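You operate a simulated robot arm through the tools that you are given. There is no shell and no other tool. Be economical: measure what you need, move in short steps, check, and stop when the job is done.

You run a simulated two-armed robot. Do the job below in one go: nothing can be reset, and whatever is moved stays where it is left.

## Task
On the top of the dark table, fold the cream towel with a blue stripe in half, so that its two long edges meet.

Only the result counts: the job must be done as asked and must still hold three seconds after the hand-in. Knocking over, shifting, dropping, spilling or breaking anything else fails it. Flat cloth is picked up by pressing the open fingertips on it (5 to 10 N) and closing them slowly along it; thin cloth reads only 2 to 8 mm in the jaws.

## Robot
Two 7-joint arms with two-finger grippers on one trunk, on a base that drives. Base frame: it is fixed to the floor where the robot stands at the start and does not move with it; the origin is under the middle of the robot, x ahead of it, y to its left, z up; the surface under the hand at the start is at about z = 780. Lengths are in mm, angles in rad, forces in N, time in s.
The left shoulder is at the start at [78, 151, 988], the right one opposite. With the tool pointing down near the work surface each hand reaches from about 320 to 800 mm from the robot's upright axis, wherever it stands, measured 20 degrees to its own side. Places, roughly: top of the dark table [800, -400, 800]. Payload 2.54 kg a hand.
The tool frame of a hand sits at the grasp point between the pads (the TCP): z along the fingers, y along the line on which they close. The tips reach 30 mm beyond it. The gripper opens to 116 mm. The gripper's body begins 95 mm behind the TCP.
Orientation is that of the tool frame in the base frame, as a unit quaternion [w, x, y, z]. With the fingers straight down and closing along the base's y, the tool's x points along the base's -x, its y along +y and its z along -z.

## Interface
- The arms move only by the tool send_rows. It takes "left_targets", "right_targets" or both (then of equal length, played together; a hand with none holds still); each is a list of rows, each a list of 3 entries, a list of its own where there are three numbers: the turn, a rotation vector about the tool's x, y, z in rad, then the shift along the tool's x, y, z in mm, then the gripper command, from -1 (fully open) to 1 (shut), values between in proportion. In form: [[[ax, ay, az], [tx, ty, tz], jaw], ...]. A call has 1 to 8 rows; each row is the pose to reach, as a shift and turn from the pose commanded when the call began, along the tool's axes at that moment. A row lasts 0.2 s, in which the tool goes at most 50 mm and 0.15 rad; a call with a longer step from one row to the next is refused whole, and so is a gripper value outside its range. A pose out of reach is approached as far as the arm can. The call stops where the force on the tool passes 40 N (or 10 N more than at its start, if that is more) or the arm is blocked; 0.2 s more then pass. The fingers move at their own pace (about 72 mm/s each) and stop on an object; they squeeze with about 28 N. The grip force told is the motor's: it shows also when the fingers shut on nothing. Time passes only in rows, and 0.2 s behind the last, so rows that repeat a pose let the fingers close. The reply holds the time, the measured pose of the TCP, the force on the tool along the base axes, the opening and the grip force, in the units named above and with some noise, with the torque about the TCP (base axes, N m) and any sound that the robot's microphone picked up.
- Cameras (640 x 400 px; columns grow to the right, rows downward): "scene" is now at [158.2, -12.8, 1119.9]; the picture's right is [-0.16, -0.99, 0.00], its down [-0.46, 0.07, -0.89] and it looks along [0.88, -0.14, -0.46] (base axes); focal length 251 px, centre (320, 200). "left" rides on the left gripper at [69, 15, -122] in its tool frame; the picture's right is [-0.21, 0.98, 0.00], its down [-0.83, -0.18, -0.53] and it looks along [-0.52, -0.11, 0.85] (tool axes); focal length 251 px, centre (320, 200). "right" rides on the right gripper at [69, -15, -122] in its tool frame; the picture's right is [0.22, 0.98, 0.00], its down [-0.83, 0.18, -0.53] and it looks along [-0.52, 0.11, 0.85] (tool axes); focal length 251 px, centre (320, 200). There is no depth. A picture from a camera that has moved, and an enlarged one, comes with that camera's place and axes in the base frame and with its lens.
- snapshot(camera): a new picture of that camera. It takes no simulated time.
- move_column(by): slides the trunk up (or, below 0, down) by that many mm; the arms and the scene camera ride with it, the base frame stays. It gives what a move gives, with no picture.
- base_move(legs): drives the robot by 1 to 6 legs, each [ahead, left, turn to the left] in mm, mm and rad, along the robot's own axes; the way and the turn of a leg run together, so that a leg with both is an arc; at most 1500 mm and 3.142 rad a leg. The arms and the cameras ride along, it lands a little off, and it stops where it bumps. It gives what a move gives.
- turn_head(pan, tilt): turns the head with the scene camera to pan (to the left, within 1.396 rad either way) and tilt (down, from -0.506 to 1.204), counted from straight ahead of the robot. It gives what a move gives.
- enlarge(camera, box): a new picture of the part [left, top, right, bottom] of that camera's present view, enlarged. It takes no simulated time.
- close_job(): hands the job in; it is judged then, once.

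Work in short steps. Places have to be worked out from the pictures, the camera data and where the tool is seen: move nearer, look again, correct. Check each grasp and each placing, and mend what went wrong. You have 120 turns and 88 pictures in all, those below and enlarged ones among them. Open the grippers and draw the arms clear of the work before you hand the job in, unless the task says otherwise; then end with one line.

The tools are called after "Emit:" as name(argument=value, ...) on one line, values as JSON. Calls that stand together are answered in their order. send_rows: Moves the arms, as the interface text tells. Its arguments: {"type":"object","properties":{"left_targets":{"type":"array","items":{"type":"array"}},"right_targets":{"type":"array","items":{"type":"array"}}},"required":[]} The other tools are called the same way: move_column (by) slides the trunk up or down; base_move (legs) drives the base; turn_head (pan, tilt) turns the head that bears the scene camera; snapshot (camera) takes a picture; enlarge (camera, box) takes an enlarged picture of a part of a camera's view; close_job () hands the job in.

At the start:

```text
time: 0.0
left_ee_pos: [587.8, 124.2, 993.6]
left_orientation: [0.0, -0.001, 1.0, 0.0]
left_contact_force: [0.1, -0.3, -0.5]
left_wrist_torque: [0.03, -0.02, -0.02]
left_opening: 115.9
left_finger_force: 0.1
right_ee_pos: [394.1, -277.3, 1017.7]
right_orientation: [0.002, 0.001, 1.0, 0.0]
right_contact_force: [0.8, 0.3, 0.4]
right_wrist_torque: [0.0, -0.01, -0.02]
right_opening: 116.1
right_finger_force: 0.1
trunk travel left (down, up): [-225.0, 64.0]
robot x, y, heading: [-2.4, 1.2, 0.001]
head pan, tilt: [-0.157, 0.482]
```

scene: 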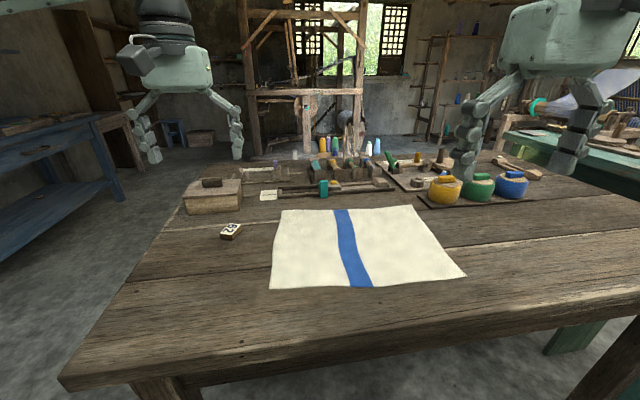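
right: 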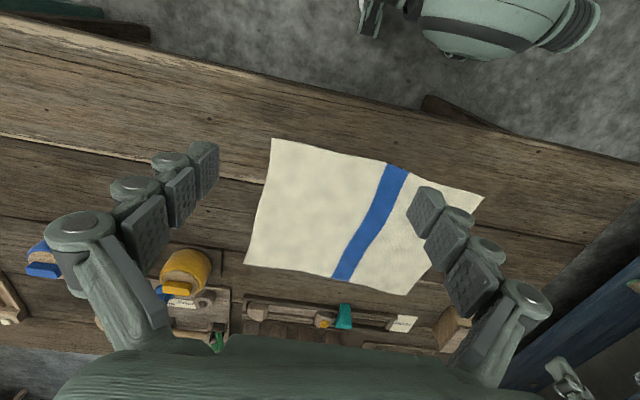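
left: 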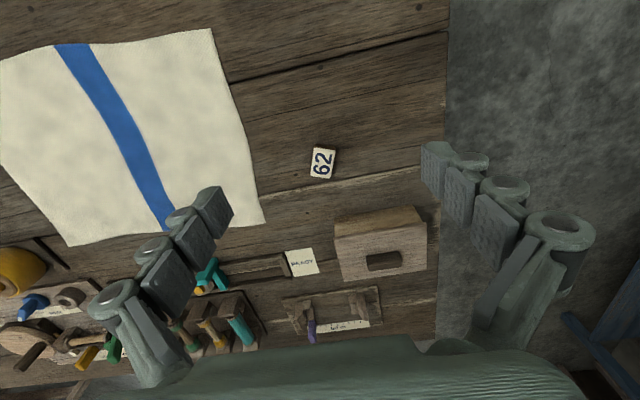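

The towel's corners come out at roughly far-left (767,0), far-right (736,-367), near-right (460,-337) and near-left (489,25), so the long edges are the far and near ones. I'll pick up the far edge with both hands and bring it back to the near edge. First I drive right and a little ahead to centre on the towel.

Emit:
base_move(legs=[[0, -175, 0], [70, 0, 0]])

Emit:
turn_head(pan=0.0, tilt=0.75)

Emit:
snapshot(camera="scene")

```text
time: 2.9
left_ee_pos: [656.6, -52.4, 993.5]
left_orientation: [0.0, 0.001, 1.0, 0.0]
left_contact_force: [0.2, 0.7, -0.4]
left_wrist_torque: [0.0, 0.04, 0.01]
left_opening: 116.1
left_finger_force: 0.0
right_ee_pos: [462.3, -453.2, 1017.8]
right_orientation: [0.0, 0.002, 1.0, 0.0]
right_contact_force: [0.8, 1.0, -0.2]
right_wrist_torque: [0.01, 0.05, -0.02]
right_opening: 116.0
right_finger_force: 0.0
trunk travel left (down, up): [-225.0, 64.0]
robot x, y, heading: [69.0, -173.1, 0.004]
head pan, tilt: [-0.157, 0.482]
```

```text
time: 3.7
left_ee_pos: [656.6, -51.9, 993.6]
left_orientation: [0.001, 0.001, 1.0, 0.0]
left_contact_force: [-0.3, -0.1, 0.4]
left_wrist_torque: [0.0, 0.0, -0.03]
left_opening: 115.8
left_finger_force: 0.0
right_ee_pos: [463.4, -453.0, 1018.4]
right_orientation: [0.001, 0.001, 1.0, 0.0]
right_contact_force: [0.0, 0.4, 0.0]
right_wrist_torque: [0.01, -0.02, -0.05]
right_opening: 115.9
right_finger_force: 0.1
trunk travel left (down, up): [-225.0, 64.0]
robot x, y, heading: [70.5, -176.8, -0.0]
head pan, tilt: [0.0, 0.75]
```

```text
84 pictures are left
camera scene: at [219.5, -174.1, 1096.4], right [0.0, -1.0, 0.0], down [-0.68, 0.0, -0.73], along [0.73, 0.0, -0.68], focal length 251 px, centre (320, 200)
```

scene: 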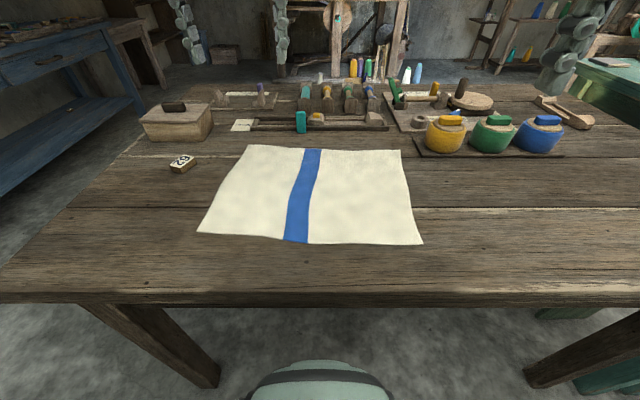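

I've re-measured the corners as far-left (754,0), far-right (731,-363), near-right (459,-336) and near-left (482,26). I bring both hands above the far corners with the fingers half open, then check with the wrist cameras.

Emit:
send_rows(left_targets=[[[0, 0, 0], [-12, 3, 16], 0], [[0, 0, 0], [-24, 6, 32], 0], [[0, 0, 0], [-36, 9, 48], 0], [[0, 0, 0], [-48, 12, 64], 0], [[0, 0, 0], [-60, 15, 80], 0], [[0, 0, 0], [-72, 18, 96], 0], [[0, 0, 0], [-82, 20, 110], 0], [[0, 0, 0], [-82, 20, 123], 0]], right_targets=[[[0, 0, 0], [-33, 16, 18], 0], [[0, 0, 0], [-66, 32, 36], 0], [[0, 0, 0], [-99, 48, 54], 0], [[0, 0, 0], [-132, 64, 72], 0], [[0, 0, 0], [-165, 80, 90], 0], [[0, 0, 0], [-198, 96, 108], 0], [[0, 0, 0], [-230, 112, 126], 0], [[0, 0, 0], [-257, 124, 148], 0]])

Emit:
snapshot(camera="left")

Emit:
snapshot(camera="right")

Emit:
snapshot(camera="scene")

```text
time: 5.5
left_ee_pos: [739.9, -31.0, 869.3]
left_orientation: [0.0, 0.0, 1.0, 0.0]
left_contact_force: [-0.6, -0.8, -0.9]
left_wrist_torque: [-0.01, 0.02, 0.0]
left_opening: 57.9
left_finger_force: 0.1
right_ee_pos: [693.0, -352.2, 866.5]
right_orientation: [0.002, 0.002, 1.0, 0.0]
right_contact_force: [-0.3, -0.5, -0.4]
right_wrist_torque: [-0.02, 0.03, 0.03]
right_opening: 57.9
right_finger_force: 0.1
right hand out of reach, approached as far as the arm can: row 7, 8
trunk travel left (down, up): [-225.0, 64.0]
robot x, y, heading: [69.2, -177.5, 0.004]
head pan, tilt: [0.0, 0.75]
```

```text
83 pictures are left
camera left: at [671.3, -16.4, 991.5], right [0.21, 0.98, 0.0], down [0.83, -0.18, 0.53], along [0.52, -0.11, -0.85], focal length 251 px, centre (320, 200)
```

left: 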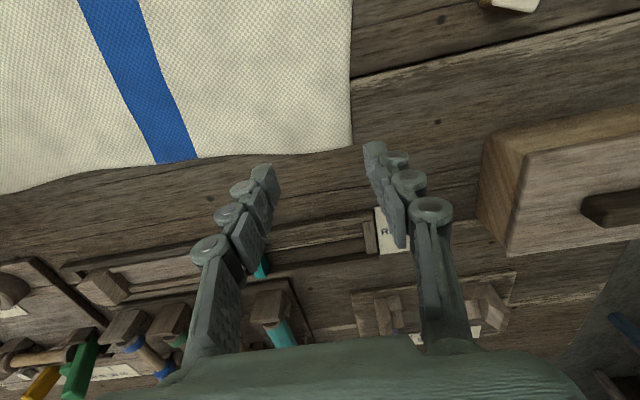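

```text
82 pictures are left
camera right: at [623.0, -367.7, 988.6], right [-0.21, 0.98, 0.0], down [0.82, 0.18, 0.54], along [0.52, 0.11, -0.84], focal length 251 px, centre (320, 200)
```

right: 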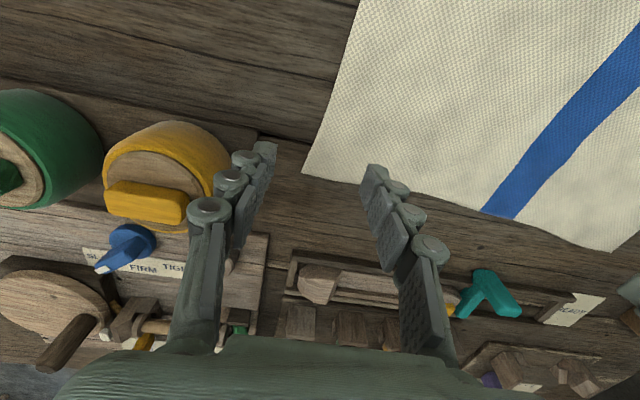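

```text
81 pictures are left
camera scene: at [219.8, -174.1, 1096.3], right [0.0, -1.0, 0.0], down [-0.68, 0.0, -0.73], along [0.73, 0.0, -0.68], focal length 251 px, centre (320, 200)
```

scene: 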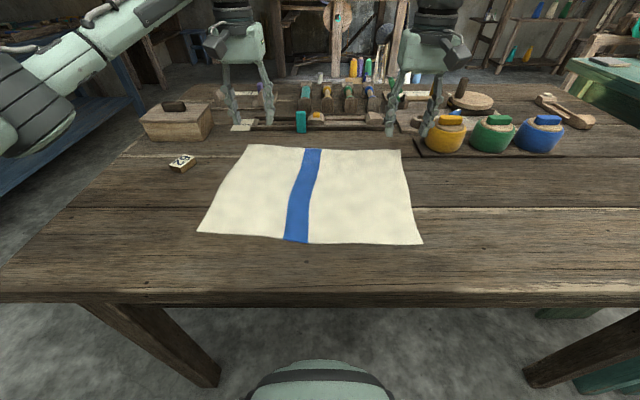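

The wrist views agree on the corners: about (754,-4) on the left and (728,-362) on the right. The right arm stopped short of its target, so I retry that move from where it is.

Emit:
send_rows(right_targets=[[[0, 0, 0], [-8, 10, 0], 0], [[0, 0, 0], [-16, 20, 0], 0], [[0, 0, 0], [-22, 23, 0], 0], [[0, 0, 0], [-22, 23, 0], 0]])

```text
time: 6.5
left_ee_pos: [740.4, -30.9, 870.0]
left_orientation: [0.0, 0.0, 1.0, 0.001]
left_contact_force: [-0.8, 0.4, 1.0]
left_wrist_torque: [-0.02, 0.0, 0.0]
left_opening: 58.2
left_finger_force: 0.0
right_ee_pos: [689.8, -350.4, 868.1]
right_orientation: [0.002, 0.0, 1.0, 0.001]
right_contact_force: [-0.7, -0.4, -0.5]
right_wrist_torque: [0.01, 0.0, -0.02]
right_opening: 58.3
right_finger_force: 0.0
right hand out of reach, approached as far as the arm can: row 1, 2, 3, 4
trunk travel left (down, up): [-225.0, 64.0]
robot x, y, heading: [68.1, -177.6, -0.001]
head pan, tilt: [0.0, 0.75]
```

The right arm is stuck on what looks like a joint limit. I'll back off upward and approach from higher up, further inward.

Emit:
send_rows(right_targets=[[[0, 0, 0], [0, 15, -40], 0], [[0, 0, 0], [0, 22, -80], 0], [[0, 0, 0], [-10, 22, -90], 0], [[0, 0, 0], [-20, 22, -90], 0], [[0, 0, 0], [-30, 22, -90], 0], [[0, 0, 0], [-30, 22, -60], 0], [[0, 0, 0], [-30, 22, -30], 0], [[0, 0, 0], [-30, 22, 0], 0]])

```text
time: 8.3
left_ee_pos: [741.0, -30.4, 869.5]
left_orientation: [0.001, 0.0, 1.0, 0.0]
left_contact_force: [0.1, 0.0, -1.2]
left_wrist_torque: [-0.01, 0.02, 0.03]
left_opening: 58.3
left_finger_force: 0.0
right_ee_pos: [693.5, -353.0, 869.5]
right_orientation: [0.001, 0.0, 1.0, 0.001]
right_contact_force: [-0.5, -0.5, 0.1]
right_wrist_torque: [-0.05, -0.01, 0.0]
right_opening: 58.0
right_finger_force: 0.0
right hand out of reach, approached as far as the arm can: row 1, 2, 3, 4, 5, 6, 7, 8
trunk travel left (down, up): [-225.0, 64.0]
robot x, y, heading: [67.7, -178.3, 0.0]
head pan, tilt: [0.0, 0.75]
```

The hand didn't move at all, so I try a plain retreat and lift to see how it responds.

Emit:
send_rows(right_targets=[[[0, 0, 0], [20, -10, -20], 0], [[0, 0, 0], [40, -20, -40], 0], [[0, 0, 0], [60, -20, -70], 0], [[0, 0, 0], [60, 0, -90], 0], [[0, 0, 0], [60, 25, -90], 0], [[0, 0, 0], [60, 50, -90], 0]])

Emit:
snapshot(camera="scene")

```text
time: 9.7
left_ee_pos: [739.6, -32.7, 869.3]
left_orientation: [0.0, 0.0, 1.0, 0.001]
left_contact_force: [0.0, -0.1, 0.2]
left_wrist_torque: [0.04, -0.01, 0.03]
left_opening: 58.2
left_finger_force: 0.0
right_ee_pos: [629.1, -314.2, 960.2]
right_orientation: [0.002, 0.002, 1.0, 0.0]
right_contact_force: [-0.4, -0.3, 0.6]
right_wrist_torque: [-0.01, -0.06, 0.01]
right_opening: 57.9
right_finger_force: 0.1
right hand out of reach, approached as far as the arm can: row 6
trunk travel left (down, up): [-225.0, 64.0]
robot x, y, heading: [70.8, -176.3, -0.001]
head pan, tilt: [0.0, 0.75]
```

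```text
80 pictures are left
camera scene: at [219.1, -174.3, 1096.4], right [0.0, -1.0, 0.0], down [-0.68, 0.0, -0.73], along [0.73, 0.0, -0.68], focal length 251 px, centre (320, 200)
```

scene: 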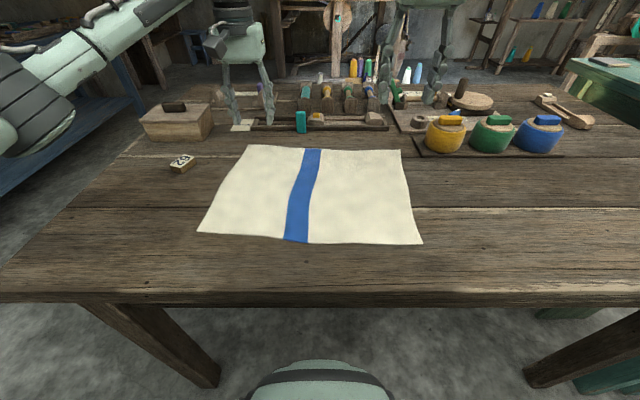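

The right arm seems limited when it reaches inward with this wrist yaw. I'll yaw the tool a little counter-clockwise and try again.

Emit:
send_rows(right_targets=[[[0, 0, -0.1], [0, 0, 0], 0], [[0, 0, -0.2], [0, 0, 0], 0], [[0, 0, -0.2], [-30, -5, 0], 0], [[0, 0, -0.2], [-60, -10, 0], 0], [[0, 0, -0.2], [-90, -15, 30], 0], [[0, 0, -0.2], [-90, -15, 60], 0], [[0, 0, -0.2], [-90, -15, 90], 0], [[0, 0, -0.2], [-90, -15, 90], 0]])

```text
time: 11.5
left_ee_pos: [739.6, -31.5, 870.4]
left_orientation: [0.001, 0.001, 1.0, 0.0]
left_contact_force: [-0.9, -0.2, 0.0]
left_wrist_torque: [-0.01, 0.01, 0.0]
left_opening: 58.1
left_finger_force: 0.0
right_ee_pos: [691.1, -351.0, 867.9]
right_orientation: [0.001, -0.099, 0.995, 0.001]
right_contact_force: [0.5, 1.4, 0.2]
right_wrist_torque: [-0.01, -0.03, 0.01]
right_opening: 57.9
right_finger_force: 0.0
right hand out of reach, approached as far as the arm can: row 3, 4, 5, 6, 7, 8
trunk travel left (down, up): [-225.0, 64.0]
robot x, y, heading: [70.6, -174.5, -0.001]
head pan, tilt: [0.0, 0.75]
```

Yaw isn't the limit; it's the inward reach of the right shoulder. I shift the base 50 mm to the left so the right target lies further out for that arm.

Emit:
base_move(legs=[[0, 50, 0]])

Emit:
send_rows(left_targets=[[[0, 0, 0], [0, -15, 0], 0], [[0, 0, 0], [0, -30, 0], 0], [[0, 0, 0], [0, -45, 0], 0], [[0, 0, 0], [0, -50, 0], 0]], right_targets=[[[0, 0, 0.1], [0, -15, 0], 0], [[0, 0, 0.2], [-10, -25, 0], 0], [[0, 0, 0.2], [-20, -25, 0], 0], [[0, 0, 0.2], [-25, -25, 0], 0]])

```text
time: 12.7
left_ee_pos: [739.0, 17.6, 870.3]
left_orientation: [0.0, 0.0, 1.0, 0.0]
left_contact_force: [-0.3, 0.4, 0.0]
left_wrist_torque: [0.01, -0.04, 0.03]
left_opening: 58.2
left_finger_force: 0.0
right_ee_pos: [691.9, -303.8, 868.5]
right_orientation: [0.002, -0.098, 0.995, 0.001]
right_contact_force: [0.4, -0.1, 0.2]
right_wrist_torque: [-0.01, -0.01, -0.02]
right_opening: 57.9
right_finger_force: 0.0
trunk travel left (down, up): [-225.0, 64.0]
robot x, y, heading: [68.8, -127.9, 0.004]
head pan, tilt: [0.0, 0.75]
```

```text
time: 13.7
left_ee_pos: [739.7, -32.3, 868.7]
left_orientation: [-0.001, 0.001, 1.0, -0.001]
left_contact_force: [-0.1, 0.3, 0.0]
left_wrist_torque: [0.01, -0.01, 0.0]
left_opening: 58.0
left_finger_force: 0.1
right_ee_pos: [710.9, -330.0, 870.2]
right_orientation: [0.001, 0.002, 1.0, 0.002]
right_contact_force: [0.5, -0.7, -0.4]
right_wrist_torque: [0.01, 0.01, -0.01]
right_opening: 57.9
right_finger_force: 0.0
right hand out of reach, approached as far as the arm can: row 3, 4
trunk travel left (down, up): [-225.0, 64.0]
robot x, y, heading: [71.4, -127.2, 0.001]
head pan, tilt: [0.0, 0.75]
```

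Both hands are almost there. I shift the base another 40 mm left to give the right arm some margin.

Emit:
base_move(legs=[[0, 40, 0]])

Emit:
send_rows(left_targets=[[[0, 0, 0], [0, -20, 10], 0], [[0, 0, 0], [0, -40, 20], 0], [[0, 0, 0], [0, -40, 30], 0], [[0, 0, 0], [0, -40, 40], 0]], right_targets=[[[0, 0, 0], [0, -20, 10], 0], [[0, 0, 0], [0, -40, 20], 0], [[0, 0, 0], [-5, -40, 30], 0], [[0, 0, 0], [-7, -40, 40], 0]])

Emit:
snapshot(camera="left")

Emit:
snapshot(camera="right")

```text
time: 14.7
left_ee_pos: [740.6, 8.0, 870.1]
left_orientation: [0.0, 0.0, 1.0, 0.001]
left_contact_force: [0.0, -0.7, 0.6]
left_wrist_torque: [-0.01, 0.02, -0.01]
left_opening: 58.2
left_finger_force: 0.1
right_ee_pos: [710.4, -288.4, 870.9]
right_orientation: [0.002, 0.001, 1.0, 0.0]
right_contact_force: [0.8, 0.2, 0.4]
right_wrist_torque: [0.01, -0.01, 0.02]
right_opening: 57.8
right_finger_force: 0.1
trunk travel left (down, up): [-225.0, 64.0]
robot x, y, heading: [67.8, -89.9, -0.0]
head pan, tilt: [0.0, 0.75]
```

```text
time: 15.7
left_ee_pos: [741.4, -32.9, 828.4]
left_orientation: [0.0, 0.0, 1.0, 0.0]
left_contact_force: [0.2, -0.8, 0.7]
left_wrist_torque: [0.0, -0.01, -0.02]
left_opening: 58.1
left_finger_force: 0.0
right_ee_pos: [718.6, -328.2, 831.0]
right_orientation: [0.003, 0.0, 1.0, 0.002]
right_contact_force: [-0.3, -0.2, -0.1]
right_wrist_torque: [0.01, -0.04, 0.01]
right_opening: 58.1
right_finger_force: 0.0
trunk travel left (down, up): [-225.0, 64.0]
robot x, y, heading: [73.3, -90.9, -0.002]
head pan, tilt: [0.0, 0.75]
```

```text
79 pictures are left
camera left: at [672.8, -18.1, 949.5], right [0.22, 0.98, 0.0], down [0.83, -0.18, 0.53], along [0.52, -0.12, -0.85], focal length 251 px, centre (320, 200)
```

left: 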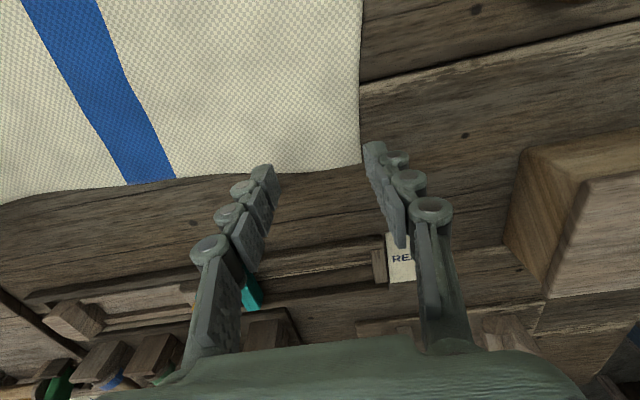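

```text
78 pictures are left
camera right: at [649.0, -343.7, 952.5], right [-0.21, 0.98, 0.0], down [0.82, 0.18, 0.54], along [0.53, 0.12, -0.84], focal length 251 px, centre (320, 200)
```

right: 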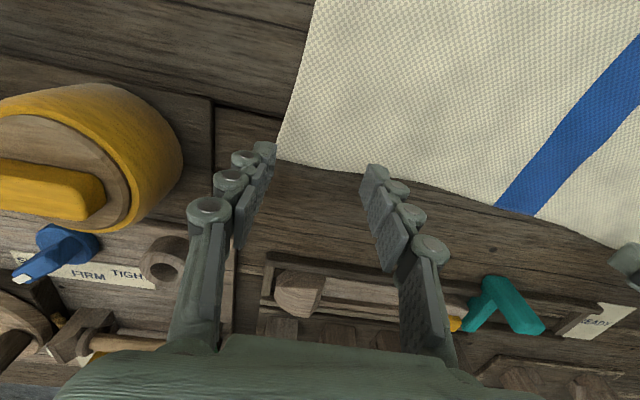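

With the surface at z≈780, the corners are at (752,-5) and (726,-359). I shift the hands slightly inward, narrow the fingers to about 45 mm and descend carefully.

Emit:
send_rows(left_targets=[[[0, 0, 0], [7, -6, 5], 0.22], [[0, 0, 0], [7, -6, 10], 0.22], [[0, 0, 0], [7, -6, 13], 0.22], [[0, 0, 0], [7, -6, 15], 0.22], [[0, 0, 0], [7, -6, 17], 0.22]], right_targets=[[[0, 0, 0], [5, 5, 7], 0.22], [[0, 0, 0], [5, 5, 12], 0.22], [[0, 0, 0], [5, 5, 15], 0.22], [[0, 0, 0], [5, 5, 17], 0.22], [[0, 0, 0], [5, 5, 19], 0.22]])

```text
time: 16.9
left_ee_pos: [732.8, -37.4, 813.4]
left_orientation: [0.0, -0.001, 1.0, 0.0]
left_contact_force: [-0.6, -0.4, 0.1]
left_wrist_torque: [0.0, 0.03, 0.01]
left_opening: 45.3
left_finger_force: 0.0
right_ee_pos: [712.6, -323.2, 811.2]
right_orientation: [0.002, 0.001, 1.0, 0.002]
right_contact_force: [0.4, 0.0, 1.2]
right_wrist_torque: [-0.01, 0.0, -0.01]
right_opening: 45.2
right_finger_force: 0.0
trunk travel left (down, up): [-225.0, 64.0]
robot x, y, heading: [66.5, -85.9, -0.002]
head pan, tilt: [0.0, 0.75]
```

No contact yet, so I lower in 1 mm steps.

Emit:
send_rows(left_targets=[[[0, 0, 0], [0, 0, 1], 0.22], [[0, 0, 0], [0, 0, 2], 0.22], [[0, 0, 0], [0, 0, 3], 0.22]], right_targets=[[[0, 0, 0], [0, 0, 1], 0.22], [[0, 0, 0], [0, 0, 2], 0.22], [[0, 0, 0], [0, 0, 3], 0.22]])

```text
time: 17.7
left_ee_pos: [734.3, -37.8, 812.5]
left_orientation: [0.002, 0.0, 1.0, -0.001]
left_contact_force: [0.6, -1.1, 3.0]
left_wrist_torque: [0.01, -0.03, 0.0]
left_opening: 45.2
left_finger_force: 0.5
right_ee_pos: [714.3, -322.6, 810.2]
right_orientation: [0.006, 0.0, 1.0, 0.002]
right_contact_force: [2.7, -0.6, 15.0]
right_wrist_torque: [-0.14, 0.03, 0.04]
right_opening: 45.6
right_finger_force: 0.4
trunk travel left (down, up): [-225.0, 64.0]
robot x, y, heading: [69.4, -85.4, -0.0]
head pan, tilt: [0.0, 0.75]
```

Contact reads about 3 N on the left and 15 N on the right. I balance the two, then close both slowly.

Emit:
send_rows(left_targets=[[[0, 0, 0], [0, 0, 1], 0.22], [[0, 0, 0], [0, 0, 1], 0.22]], right_targets=[[[0, 0, 0], [0, 0, -1], 0.22], [[0, 0, 0], [0, 0, -1], 0.22]])

```text
time: 18.3
left_ee_pos: [731.4, -37.4, 810.4]
left_orientation: [0.002, 0.0, 1.0, -0.001]
left_contact_force: [2.6, -0.1, 11.0]
left_wrist_torque: [0.12, -0.04, -0.03]
left_opening: 45.0
left_finger_force: 0.2
right_ee_pos: [711.9, -322.5, 810.4]
right_orientation: [0.003, 0.001, 1.0, 0.002]
right_contact_force: [3.4, -0.8, 13.5]
right_wrist_torque: [-0.01, -0.08, 0.0]
right_opening: 45.6
right_finger_force: 0.4
trunk travel left (down, up): [-225.0, 64.0]
robot x, y, heading: [69.8, -83.7, -0.001]
head pan, tilt: [0.0, 0.75]
```

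Emit:
send_rows(left_targets=[[[0, 0, 0], [0, 0, 0], 0.35], [[0, 0, 0], [0, 0, 0], 0.48], [[0, 0, 0], [0, 0, 0], 0.6], [[0, 0, 0], [0, 0, 0], 0.7], [[0, 0, 0], [0, 0, 0], 0.8], [[0, 0, 0], [0, 0, 0], 0.9], [[0, 0, 0], [0, 0, 0], 1.0], [[0, 0, 0], [0, 0, 0], 1.0]], right_targets=[[[0, 0, 0], [0, 0, -0.5], 0.35], [[0, 0, 0], [0, 0, -0.5], 0.48], [[0, 0, 0], [0, 0, -0.5], 0.6], [[0, 0, 0], [0, 0, -0.5], 0.7], [[0, 0, 0], [0, 0, -0.5], 0.8], [[0, 0, 0], [0, 0, -0.5], 0.9], [[0, 0, 0], [0, 0, -0.5], 1.0], [[0, 0, 0], [0, 0, -0.5], 1.0]])

Emit:
snapshot(camera="scene")

```text
time: 20.1
left_ee_pos: [732.7, -37.2, 808.7]
left_orientation: [0.0, 0.0, 1.0, 0.0]
left_contact_force: [-0.1, -1.8, 7.9]
left_wrist_torque: [-0.08, 0.03, -0.03]
left_opening: 0.0
left_finger_force: 28.6
right_ee_pos: [712.5, -323.1, 809.5]
right_orientation: [0.002, 0.001, 1.0, 0.001]
right_contact_force: [-0.2, 5.6, 1.1]
right_wrist_torque: [-0.18, -0.02, 0.02]
right_opening: 1.2
right_finger_force: 23.5
trunk travel left (down, up): [-225.0, 64.0]
robot x, y, heading: [72.9, -85.2, -0.006]
head pan, tilt: [0.0, 0.75]
```

```text
77 pictures are left
camera scene: at [218.4, -85.4, 1096.5], right [0.0, -1.0, 0.0], down [-0.68, 0.0, -0.73], along [0.73, 0.0, -0.68], focal length 251 px, centre (320, 200)
```

scene: 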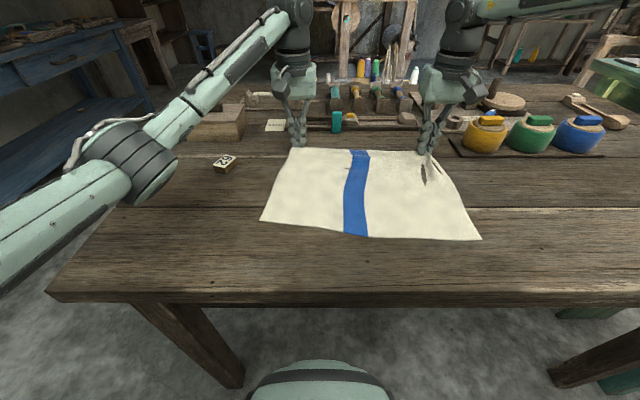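

The left fingers shut on nothing, while the right ones have made a pucker. I look closer at both.

Emit:
snapshot(camera="left")

Emit:
snapshot(camera="right")

```text
76 pictures are left
camera left: at [664.1, -23.2, 930.2], right [0.21, 0.98, 0.0], down [0.83, -0.18, 0.53], along [0.52, -0.11, -0.85], focal length 251 px, centre (320, 200)
```

left: 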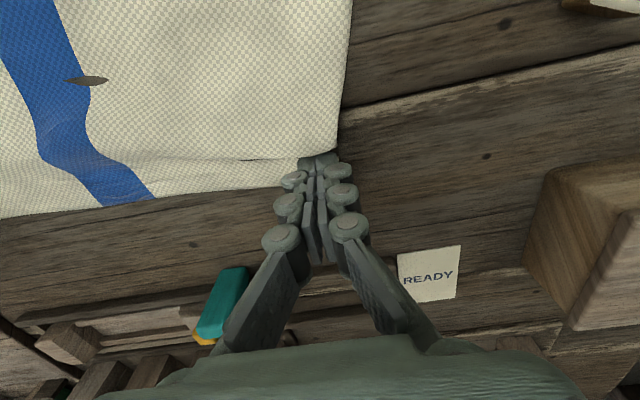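

```text
75 pictures are left
camera right: at [642.5, -338.7, 931.4], right [-0.21, 0.98, 0.0], down [0.82, 0.18, 0.54], along [0.53, 0.11, -0.84], focal length 251 px, centre (320, 200)
```

right: 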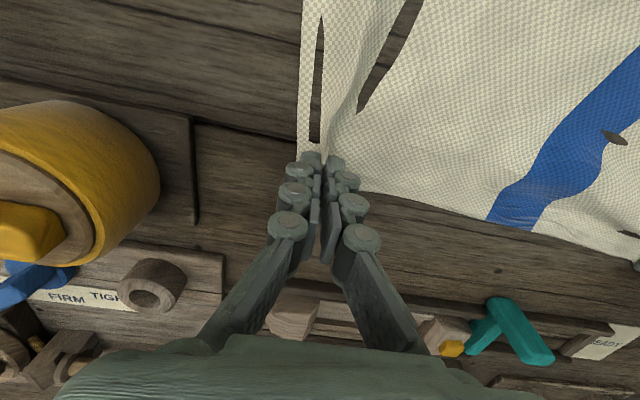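

The left slipped on the cloth near the corner. I'll lift it, reopen to about 60 mm, move slightly further inward and press again, while the right keeps its hold.

Emit:
send_rows(left_targets=[[[0, 0, 0], [0, 0, -12], 1], [[0, 0, 0], [10, -16, -12], 0], [[0, 0, 0], [10, -16, -12], -0.03], [[0, 0, 0], [10, -16, -6], -0.03], [[0, 0, 0], [10, -16, -1], -0.03], [[0, 0, 0], [10, -16, 0], -0.03], [[0, 0, 0], [10, -16, 0.7], -0.03]])

Emit:
snapshot(camera="left")

```text
time: 21.7
left_ee_pos: [722.5, -53.9, 809.9]
left_orientation: [0.002, 0.001, 1.0, -0.001]
left_contact_force: [-0.4, 0.1, 6.9]
left_wrist_torque: [-0.26, -0.02, 0.0]
left_opening: 61.0
left_finger_force: 1.1
right_ee_pos: [712.4, -324.5, 809.8]
right_orientation: [0.003, 0.002, 1.0, 0.001]
right_contact_force: [-2.3, -2.0, 31.0]
right_wrist_torque: [0.38, -0.05, -0.03]
right_opening: 0.7
right_finger_force: 25.5
trunk travel left (down, up): [-225.0, 64.0]
robot x, y, heading: [66.3, -90.9, 0.003]
head pan, tilt: [0.0, 0.75]
```

```text
74 pictures are left
camera left: at [654.1, -39.6, 930.2], right [0.22, 0.98, 0.0], down [0.82, -0.18, 0.54], along [0.52, -0.12, -0.84], focal length 251 px, centre (320, 200)
```

left: 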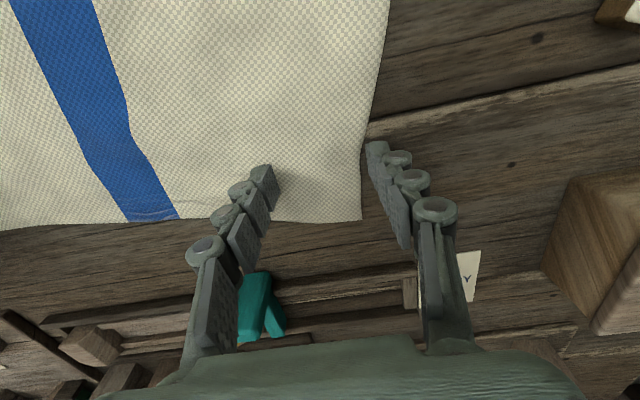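

The cloth's left corner has slid to about (768,-34), so the outer finger now sits off the cloth. I'll lift, move to about (746,-75) and press again, and ease the pressure on the right slightly.

Emit:
send_rows(left_targets=[[[0, 0, 0], [0, 0, -10], -0.03], [[0, 0, 0], [-12, -10, -10], -0.03], [[0, 0, 0], [-24, -21, -10], -0.03], [[0, 0, 0], [-24, -21, -4], -0.03], [[0, 0, 0], [-24, -21, -1], -0.03], [[0, 0, 0], [-24, -21, 0], -0.03]], right_targets=[[[0, 0, 0], [0, 0, -1], 1], [[0, 0, 0], [0, 0, -1], 1], [[0, 0, 0], [0, 0, -1], 1], [[0, 0, 0], [0, 0, -1], 1], [[0, 0, 0], [0, 0, -1], 1], [[0, 0, 0], [0, 0, -1], 1]])

Emit:
snapshot(camera="left")

```text
time: 23.1
left_ee_pos: [747.4, -74.7, 810.5]
left_orientation: [0.0, 0.0, 1.0, 0.0]
left_contact_force: [0.5, 0.4, 5.7]
left_wrist_torque: [0.07, 0.01, 0.03]
left_opening: 60.6
left_finger_force: 0.6
right_ee_pos: [713.4, -323.3, 810.5]
right_orientation: [0.003, 0.001, 1.0, 0.0]
right_contact_force: [-1.1, -2.8, 0.3]
right_wrist_torque: [-0.22, -0.01, 0.01]
right_opening: 3.5
right_finger_force: 35.0
trunk travel left (down, up): [-225.0, 64.0]
robot x, y, heading: [67.9, -86.7, -0.003]
head pan, tilt: [0.0, 0.75]
```

```text
73 pictures are left
camera left: at [678.1, -60.0, 930.9], right [0.22, 0.98, 0.0], down [0.82, -0.18, 0.54], along [0.52, -0.12, -0.84], focal length 251 px, centre (320, 200)
```

left: 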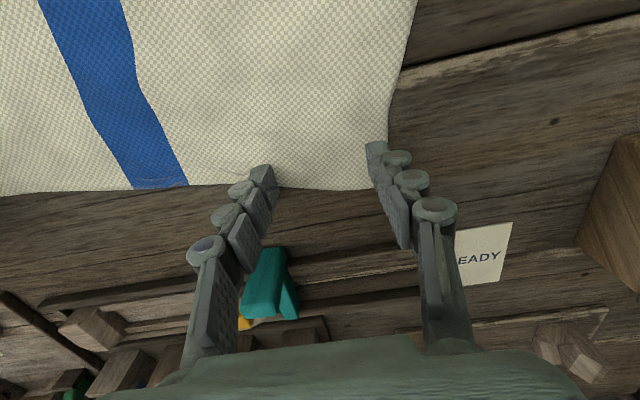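

Both left fingers are on the cloth at about 6 N, and the right now reads 3.5 mm, which is a good grip. I close the left slowly with slight extra pressure.

Emit:
send_rows(left_targets=[[[0, 0, 0], [0, 0, 0.5], 0.1], [[0, 0, 0], [0, 0, 0.5], 0.22], [[0, 0, 0], [0, 0, 0.5], 0.35], [[0, 0, 0], [0, 0, 0.5], 0.48], [[0, 0, 0], [0, 0, 0.5], 0.6], [[0, 0, 0], [0, 0, 0.5], 0.72], [[0, 0, 0], [0, 0, 0.5], 0.86], [[0, 0, 0], [0, 0, 0.5], 1.0]])

Emit:
snapshot(camera="left")

```text
time: 24.9
left_ee_pos: [746.4, -74.2, 809.7]
left_orientation: [0.001, 0.0, 1.0, 0.0]
left_contact_force: [-1.5, -1.3, 8.1]
left_wrist_torque: [-0.02, -0.04, 0.02]
left_opening: 5.2
left_finger_force: 26.2
right_ee_pos: [710.8, -324.1, 812.3]
right_orientation: [0.002, 0.001, 1.0, 0.001]
right_contact_force: [0.0, 1.9, -1.0]
right_wrist_torque: [0.01, 0.0, -0.04]
right_opening: 4.7
right_finger_force: 28.0
trunk travel left (down, up): [-225.0, 64.0]
robot x, y, heading: [69.8, -88.5, -0.004]
head pan, tilt: [0.0, 0.75]
```

```text
72 pictures are left
camera left: at [677.2, -59.2, 931.2], right [0.21, 0.98, 0.0], down [0.82, -0.18, 0.54], along [0.52, -0.11, -0.84], focal length 251 px, centre (320, 200)
```

left: 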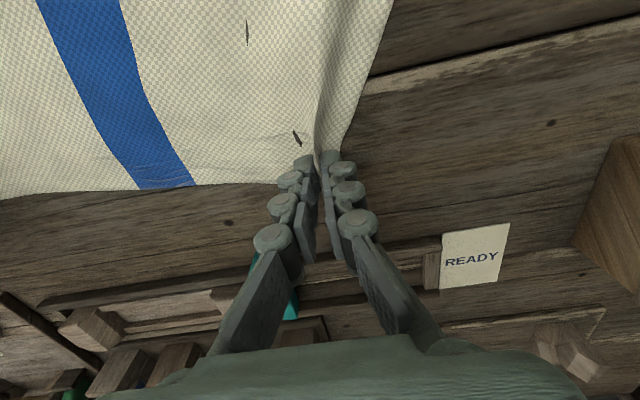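

Both hands now hold cloth, at 5.2 and 4.7 mm. I lift both slowly by 70 mm while easing toward the robot, then look.

Emit:
send_rows(left_targets=[[[0, 0, 0], [2, 0, -10], 1], [[0, 0, 0], [5, 0, -22], 1], [[0, 0, 0], [8, 0, -34], 1], [[0, 0, 0], [14, 0, -46], 1], [[0, 0, 0], [20, 0, -58], 1], [[0, 0, 0], [28, 0, -70], 1]], right_targets=[[[0, 0, 0], [2, 0, -10], 1], [[0, 0, 0], [5, 0, -22], 1], [[0, 0, 0], [8, 0, -34], 1], [[0, 0, 0], [14, 0, -46], 1], [[0, 0, 0], [20, 0, -58], 1], [[0, 0, 0], [28, 0, -70], 1]])

Emit:
snapshot(camera="scene")

```text
time: 26.3
left_ee_pos: [717.8, -72.8, 877.6]
left_orientation: [-0.001, 0.0, 1.0, 0.0]
left_contact_force: [0.0, 0.4, -1.2]
left_wrist_torque: [-0.08, -0.02, 0.0]
left_opening: 5.3
left_finger_force: 29.2
right_ee_pos: [684.3, -323.7, 880.7]
right_orientation: [0.003, 0.001, 1.0, 0.001]
right_contact_force: [0.0, 0.5, -0.4]
right_wrist_torque: [0.06, -0.03, 0.0]
right_opening: 3.9
right_finger_force: 25.5
trunk travel left (down, up): [-225.0, 64.0]
robot x, y, heading: [69.3, -90.1, -0.002]
head pan, tilt: [0.0, 0.75]
```

```text
71 pictures are left
camera scene: at [219.1, -85.2, 1096.4], right [0.0, -1.0, 0.0], down [-0.68, 0.0, -0.73], along [0.73, 0.0, -0.68], focal length 251 px, centre (320, 200)
```

scene: 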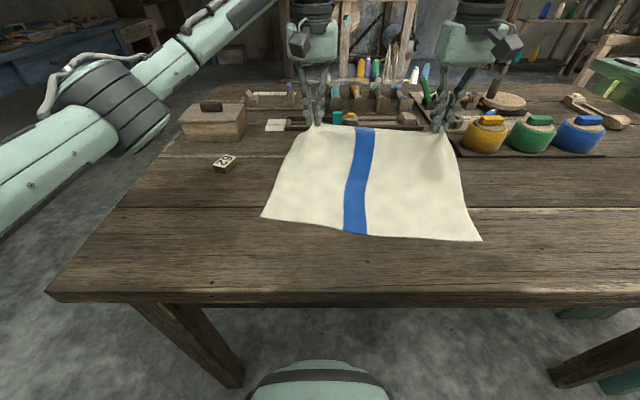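

Both corners lifted cleanly. The near edge now runs from (515,15) to (466,-341). I carry the lifted edge up and back toward the robot, gradually pitching the fingers forward so the edge turns over.

Emit:
send_rows(left_targets=[[[0, 0, 0], [12, 2, -10], 1], [[0, -0.05, 0], [25, 4, -20], 1], [[0, -0.1, 0], [38, 6, -29], 1], [[0, -0.16, 0], [51, 8, -36], 1], [[0, -0.22, 0], [64, 10, -41], 1], [[0, -0.28, 0], [76, 12, -44], 1], [[0, -0.34, 0], [88, 13, -45], 1], [[0, -0.4, 0], [100, 14, -45], 1]], right_targets=[[[0, 0, 0], [12, 2, -10], 1], [[0, -0.05, 0], [25, 4, -20], 1], [[0, -0.1, 0], [38, 6, -29], 1], [[0, -0.16, 0], [51, 8, -36], 1], [[0, -0.22, 0], [64, 10, -41], 1], [[0, -0.28, 0], [76, 12, -44], 1], [[0, -0.34, 0], [88, 13, -45], 1], [[0, -0.4, 0], [100, 14, -45], 1]])

Emit:
snapshot(camera="scene")

```text
time: 28.1
left_ee_pos: [618.6, -59.7, 922.5]
left_orientation: [0.2, 0.0, 0.98, 0.0]
left_contact_force: [-0.2, 0.9, 0.1]
left_wrist_torque: [0.08, -0.03, 0.0]
left_opening: 1.3
left_finger_force: 21.7
right_ee_pos: [584.9, -309.5, 925.2]
right_orientation: [0.202, 0.001, 0.979, 0.002]
right_contact_force: [1.7, 1.4, -1.8]
right_wrist_torque: [-0.1, 0.03, -0.04]
right_opening: 5.2
right_finger_force: 35.7
trunk travel left (down, up): [-225.0, 64.0]
robot x, y, heading: [71.9, -86.4, -0.0]
head pan, tilt: [0.0, 0.75]
```

```text
70 pictures are left
camera scene: at [219.1, -85.4, 1096.4], right [0.0, -1.0, 0.0], down [-0.68, 0.0, -0.73], along [0.73, 0.0, -0.68], focal length 251 px, centre (320, 200)
```

scene: 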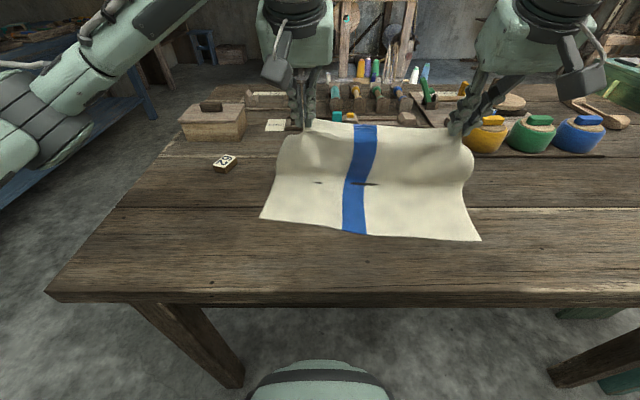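

It's still held and folding over. I continue back another 85 mm and pitch further.

Emit:
send_rows(left_targets=[[[0, -0.05, 0], [9, 1, -5], 1], [[0, -0.1, 0], [18, 2, -10], 1], [[0, -0.15, 0], [28, 3, -16], 1], [[0, -0.2, 0], [37, 4, -21], 1], [[0, -0.25, 0], [46, 5, -26], 1], [[0, -0.3, 0], [55, 6, -31], 1], [[0, -0.35, 0], [65, 7, -37], 1], [[0, -0.4, 0], [74, 8, -42], 1]], right_targets=[[[0, -0.05, 0], [9, 1, -5], 1], [[0, -0.1, 0], [18, 2, -10], 1], [[0, -0.15, 0], [28, 3, -16], 1], [[0, -0.2, 0], [37, 4, -21], 1], [[0, -0.25, 0], [46, 5, -26], 1], [[0, -0.3, 0], [55, 6, -31], 1], [[0, -0.35, 0], [65, 7, -37], 1], [[0, -0.4, 0], [74, 8, -42], 1]])

Emit:
snapshot(camera="scene")

```text
time: 29.9
left_ee_pos: [534.1, -53.1, 931.8]
left_orientation: [0.389, 0.0, 0.921, 0.0]
left_contact_force: [-0.9, -2.4, 1.6]
left_wrist_torque: [0.12, -0.06, 0.13]
left_opening: 1.3
left_finger_force: 28.1
right_ee_pos: [532.6, -300.2, 954.0]
right_orientation: [0.391, 0.001, 0.92, 0.001]
right_contact_force: [0.2, -1.1, 0.7]
right_wrist_torque: [0.08, 0.05, 0.1]
right_opening: 4.0
right_finger_force: 35.6
right hand out of reach, approached as far as the arm can: row 7, 8
trunk travel left (down, up): [-225.0, 64.0]
robot x, y, heading: [69.4, -84.2, 0.004]
head pan, tilt: [0.0, 0.75]
```

```text
69 pictures are left
camera scene: at [219.2, -85.5, 1096.4], right [0.0, -1.0, 0.0], down [-0.68, 0.0, -0.73], along [0.73, 0.0, -0.68], focal length 251 px, centre (320, 200)
```

scene: 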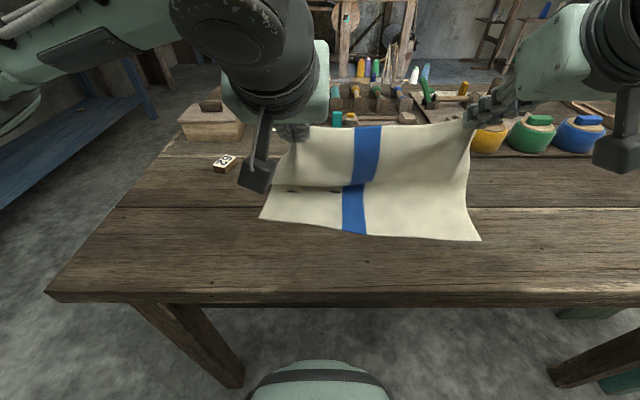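

The right hand reached its limit at this pitch. I back the base away by 65 mm, which carries both hands toward the near edge together.

Emit:
base_move(legs=[[-65, 0, 0]])

Emit:
snapshot(camera="scene")

```text
time: 30.9
left_ee_pos: [472.0, -52.8, 932.9]
left_orientation: [0.39, 0.0, 0.921, 0.0]
left_contact_force: [0.0, -3.8, 0.0]
left_wrist_torque: [0.0, 0.02, -0.01]
left_opening: 3.7
left_finger_force: 34.6
right_ee_pos: [470.1, -299.2, 954.7]
right_orientation: [0.391, 0.002, 0.92, 0.0]
right_contact_force: [-3.9, 1.0, 4.0]
right_wrist_torque: [0.01, -0.03, 0.07]
right_opening: 2.0
right_finger_force: 29.7
trunk travel left (down, up): [-225.0, 64.0]
robot x, y, heading: [5.4, -84.9, -0.004]
head pan, tilt: [0.0, 0.75]
```

```text
68 pictures are left
camera scene: at [156.5, -85.5, 1096.5], right [0.0, -1.0, 0.0], down [-0.68, 0.0, -0.73], along [0.73, 0.0, -0.68], focal length 251 px, centre (320, 200)
```

scene: 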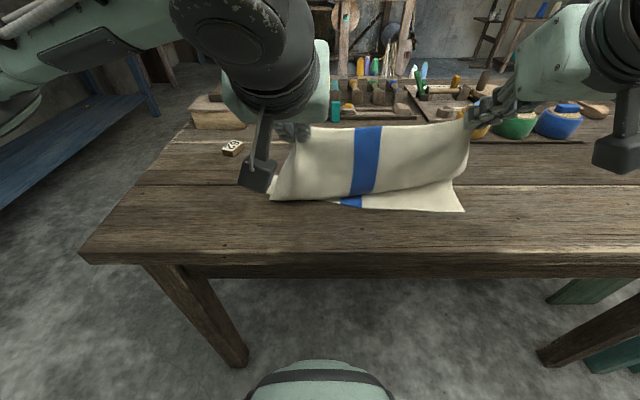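

The edge has been pulled too far past the fold line (around x≈626), so lowering here would crumple the cloth. I move forward until the hands are right above the fold line, so the lower half lies flat again, then I'll follow the arc down.

Emit:
send_rows(left_targets=[[[0, 0, 0], [-12, 0, 15.5], 1], [[0, 0, 0], [-24, 1, 31], 1], [[0, 0, 0], [-36, 2, 46.5], 1], [[0, 0, 0], [-48.5, 3, 62], 1], [[0, 0, 0], [-61, 4, 78], 1], [[0, 0, 0], [-73, 5, 93], 1], [[0, 0, 0], [-85, 5, 109], 1], [[0, 0, 0], [-97, 5, 124], 1]], right_targets=[[[0, 0, 0], [-7.5, 0, 15], 1], [[0, 0, 0], [-15, 0, 29.5], 1], [[0, 0, 0], [-22.5, 0, 44], 1], [[0, 0, 0], [-30, 0, 59], 1], [[0, 0, 0], [-38, 1, 74], 1], [[0, 0, 0], [-45.5, 2, 89], 1], [[0, 0, 0], [-53, 3, 103], 1], [[0, 0, 0], [-60.5, 3, 118], 1]])

Emit:
snapshot(camera="scene")

```text
time: 32.7
left_ee_pos: [630.3, -46.1, 915.5]
left_orientation: [0.39, 0.001, 0.921, 0.0]
left_contact_force: [-0.5, -0.3, 0.2]
left_wrist_torque: [0.0, -0.03, -0.06]
left_opening: 4.4
left_finger_force: 25.0
right_ee_pos: [596.3, -296.3, 914.8]
right_orientation: [0.39, 0.001, 0.921, 0.001]
right_contact_force: [-1.7, 0.0, 0.9]
right_wrist_torque: [0.01, 0.01, 0.04]
right_opening: 4.2
right_finger_force: 25.1
trunk travel left (down, up): [-225.0, 64.0]
robot x, y, heading: [6.4, -88.5, -0.002]
head pan, tilt: [0.0, 0.75]
```

```text
67 pictures are left
camera scene: at [157.3, -85.4, 1096.3], right [0.0, -1.0, 0.0], down [-0.68, 0.0, -0.73], along [0.73, 0.0, -0.68], focal length 251 px, centre (320, 200)
```

scene: 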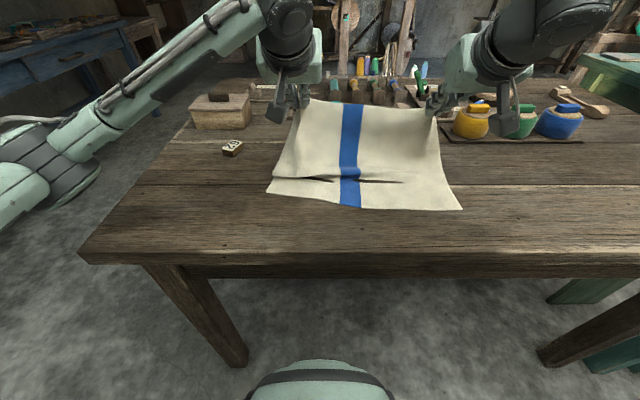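

The valley still sits at x≈553, so I need to lay more of the lower half flat. I move the hands farther forward and lower.

Emit:
send_rows(left_targets=[[[0, 0, 0], [-6, 0, 14], 1], [[0, 0, 0], [-12, 0, 28], 1], [[0, 0, 0], [-16, 0, 42], 1], [[0, 0, 0], [-18, 0, 57], 1], [[0, 0, 0], [-17, 0, 72], 1], [[0, 0, 0], [-15, 0, 87], 1], [[0, 0, 0], [-13, 0, 100], 1]], right_targets=[[[0, 0, 0], [-6, 0, 14], 1], [[0, 0, 0], [-12, 0, 28], 1], [[0, 0, 0], [-16, 0, 42], 1], [[0, 0, 0], [-18, 0, 57], 1], [[0, 0, 0], [-17, 0, 72], 1], [[0, 0, 0], [-15, 0, 87], 1], [[0, 0, 0], [-13, 0, 100], 1]])

Emit:
snapshot(camera="scene")

```text
time: 34.3
left_ee_pos: [711.2, -46.9, 854.8]
left_orientation: [0.389, 0.001, 0.921, 0.0]
left_contact_force: [-5.7, -1.3, 5.6]
left_wrist_torque: [0.32, 0.01, 0.32]
left_opening: 0.9
left_finger_force: 25.2
right_ee_pos: [677.0, -297.3, 855.0]
right_orientation: [0.39, 0.002, 0.921, 0.0]
right_contact_force: [1.3, 2.8, -0.7]
right_wrist_torque: [-0.03, 0.0, -0.05]
right_opening: 3.0
right_finger_force: 25.5
trunk travel left (down, up): [-225.0, 64.0]
robot x, y, heading: [9.0, -86.0, -0.0]
head pan, tilt: [0.0, 0.75]
```

```text
66 pictures are left
camera scene: at [157.3, -85.5, 1096.3], right [0.0, -1.0, 0.0], down [-0.68, 0.0, -0.73], along [0.73, 0.0, -0.68], focal length 251 px, centre (320, 200)
```

scene: 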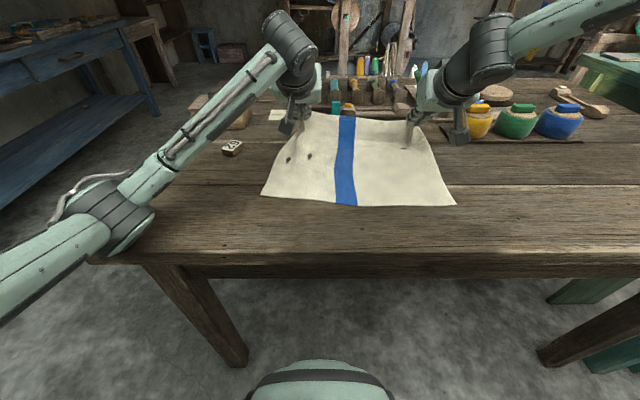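

The cloth is flat again, with the near edge from (508,24) to (483,-332) and the fold line at x≈640 on the left and 622 on the right. I follow a radius-118 arc up and over that line.

Emit:
send_rows(left_targets=[[[0, 0, 0], [-7, 0, -17], 1], [[0, 0, 0], [-14, 0, -34.5], 1], [[0, 0, 0], [-9, 0, -54], 1], [[0, 0, 0], [-2.4, 0, -72], 1], [[0, 0, 0], [7, 0, -87], 1], [[0, 0, 0], [18.4, 0, -100.7], 1], [[0, 0, 0], [31.5, 0, -112.5], 1], [[0, 0, 0], [46.3, 0, -122.3], 1]], right_targets=[[[0, 0, 0], [-12.5, 0, -11.5], 1], [[0, 0, 0], [-25, 0, -23], 1], [[0, 0, 0], [-20, 0, -42.5], 1], [[0, 0, 0], [-13.6, 0, -60.6], 1], [[0, 0, 0], [-4, 0, -76], 1], [[0, 0, 0], [7.2, 0, -89.2], 1], [[0, 0, 0], [20.5, 0, -101], 1], [[0, 0, 0], [35.2, 0, -110.8], 1]])

Emit:
snapshot(camera="scene")

```text
time: 36.1
left_ee_pos: [589.9, -49.8, 905.9]
left_orientation: [0.389, 0.001, 0.921, -0.001]
left_contact_force: [-0.7, 1.5, 0.6]
left_wrist_torque: [-0.02, -0.04, -0.07]
left_opening: 1.8
left_finger_force: 23.0
right_ee_pos: [573.4, -298.9, 906.8]
right_orientation: [0.391, 0.002, 0.92, 0.001]
right_contact_force: [0.1, 0.5, 0.6]
right_wrist_torque: [0.03, 0.03, 0.03]
right_opening: 3.4
right_finger_force: 25.2
trunk travel left (down, up): [-225.0, 64.0]
robot x, y, heading: [6.6, -85.9, 0.003]
head pan, tilt: [0.0, 0.75]
```

```text
65 pictures are left
camera scene: at [157.3, -86.1, 1095.4], right [0.0, -1.0, 0.0], down [-0.68, 0.0, -0.73], along [0.73, 0.0, -0.68], focal length 251 px, centre (320, 200)
```

scene: 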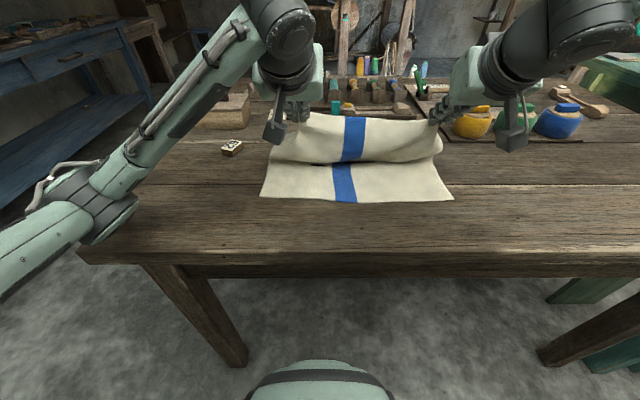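

The valley is now at x≈615, close to the fold line, so I continue down the arc on the near side.

Emit:
send_rows(left_targets=[[[0, 0, 0], [10, 0.5, -4], 1], [[0, 0, 0], [20.4, 1, -8], 1], [[0, 0, 0], [37.3, 1.5, -12.6], 1], [[0, 0, 0], [57, 2, -14.3], 1], [[0, 0, 0], [67, 2.5, -13], 1], [[0, 0, 0], [77, 3, -11.7], 1], [[0, 0, 0], [87, 3, -9], 1]], right_targets=[[[0, 0, 0], [10, 0.5, -4], 1], [[0, 0, 0], [20.4, 1, -8], 1], [[0, 0, 0], [37.3, 1.5, -12.6], 1], [[0, 0, 0], [57, 2, -14.3], 1], [[0, 0, 0], [67, 2.5, -13], 1], [[0, 0, 0], [77, 3, -11.7], 1], [[0, 0, 0], [87, 3, -9], 1]])

Emit:
snapshot(camera="scene")

```text
time: 37.7
left_ee_pos: [522.7, -44.7, 851.3]
left_orientation: [0.39, 0.0, 0.921, 0.0]
left_contact_force: [0.7, 1.9, 0.1]
left_wrist_torque: [0.06, -0.02, 0.07]
left_opening: 4.5
left_finger_force: 36.1
right_ee_pos: [507.5, -296.1, 849.9]
right_orientation: [0.39, 0.002, 0.921, 0.0]
right_contact_force: [-2.3, 1.6, 2.7]
right_wrist_torque: [-0.32, 0.0, -0.31]
right_opening: 2.5
right_finger_force: 32.8
trunk travel left (down, up): [-225.0, 64.0]
robot x, y, heading: [6.6, -85.6, -0.006]
head pan, tilt: [0.0, 0.75]
```

```text
64 pictures are left
camera scene: at [157.1, -85.5, 1096.4], right [0.0, -1.0, 0.0], down [-0.68, 0.0, -0.73], along [0.73, 0.0, -0.68], focal length 251 px, centre (320, 200)
```

scene: 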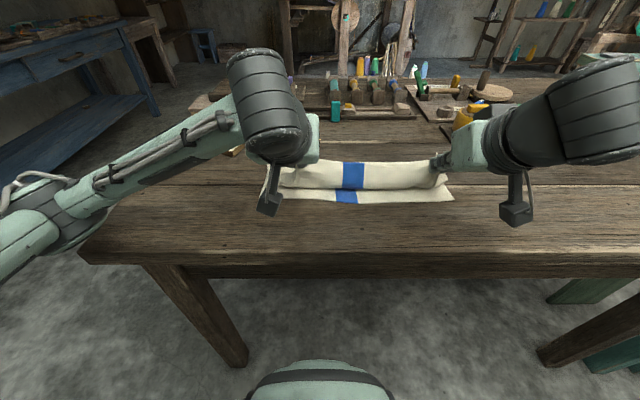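

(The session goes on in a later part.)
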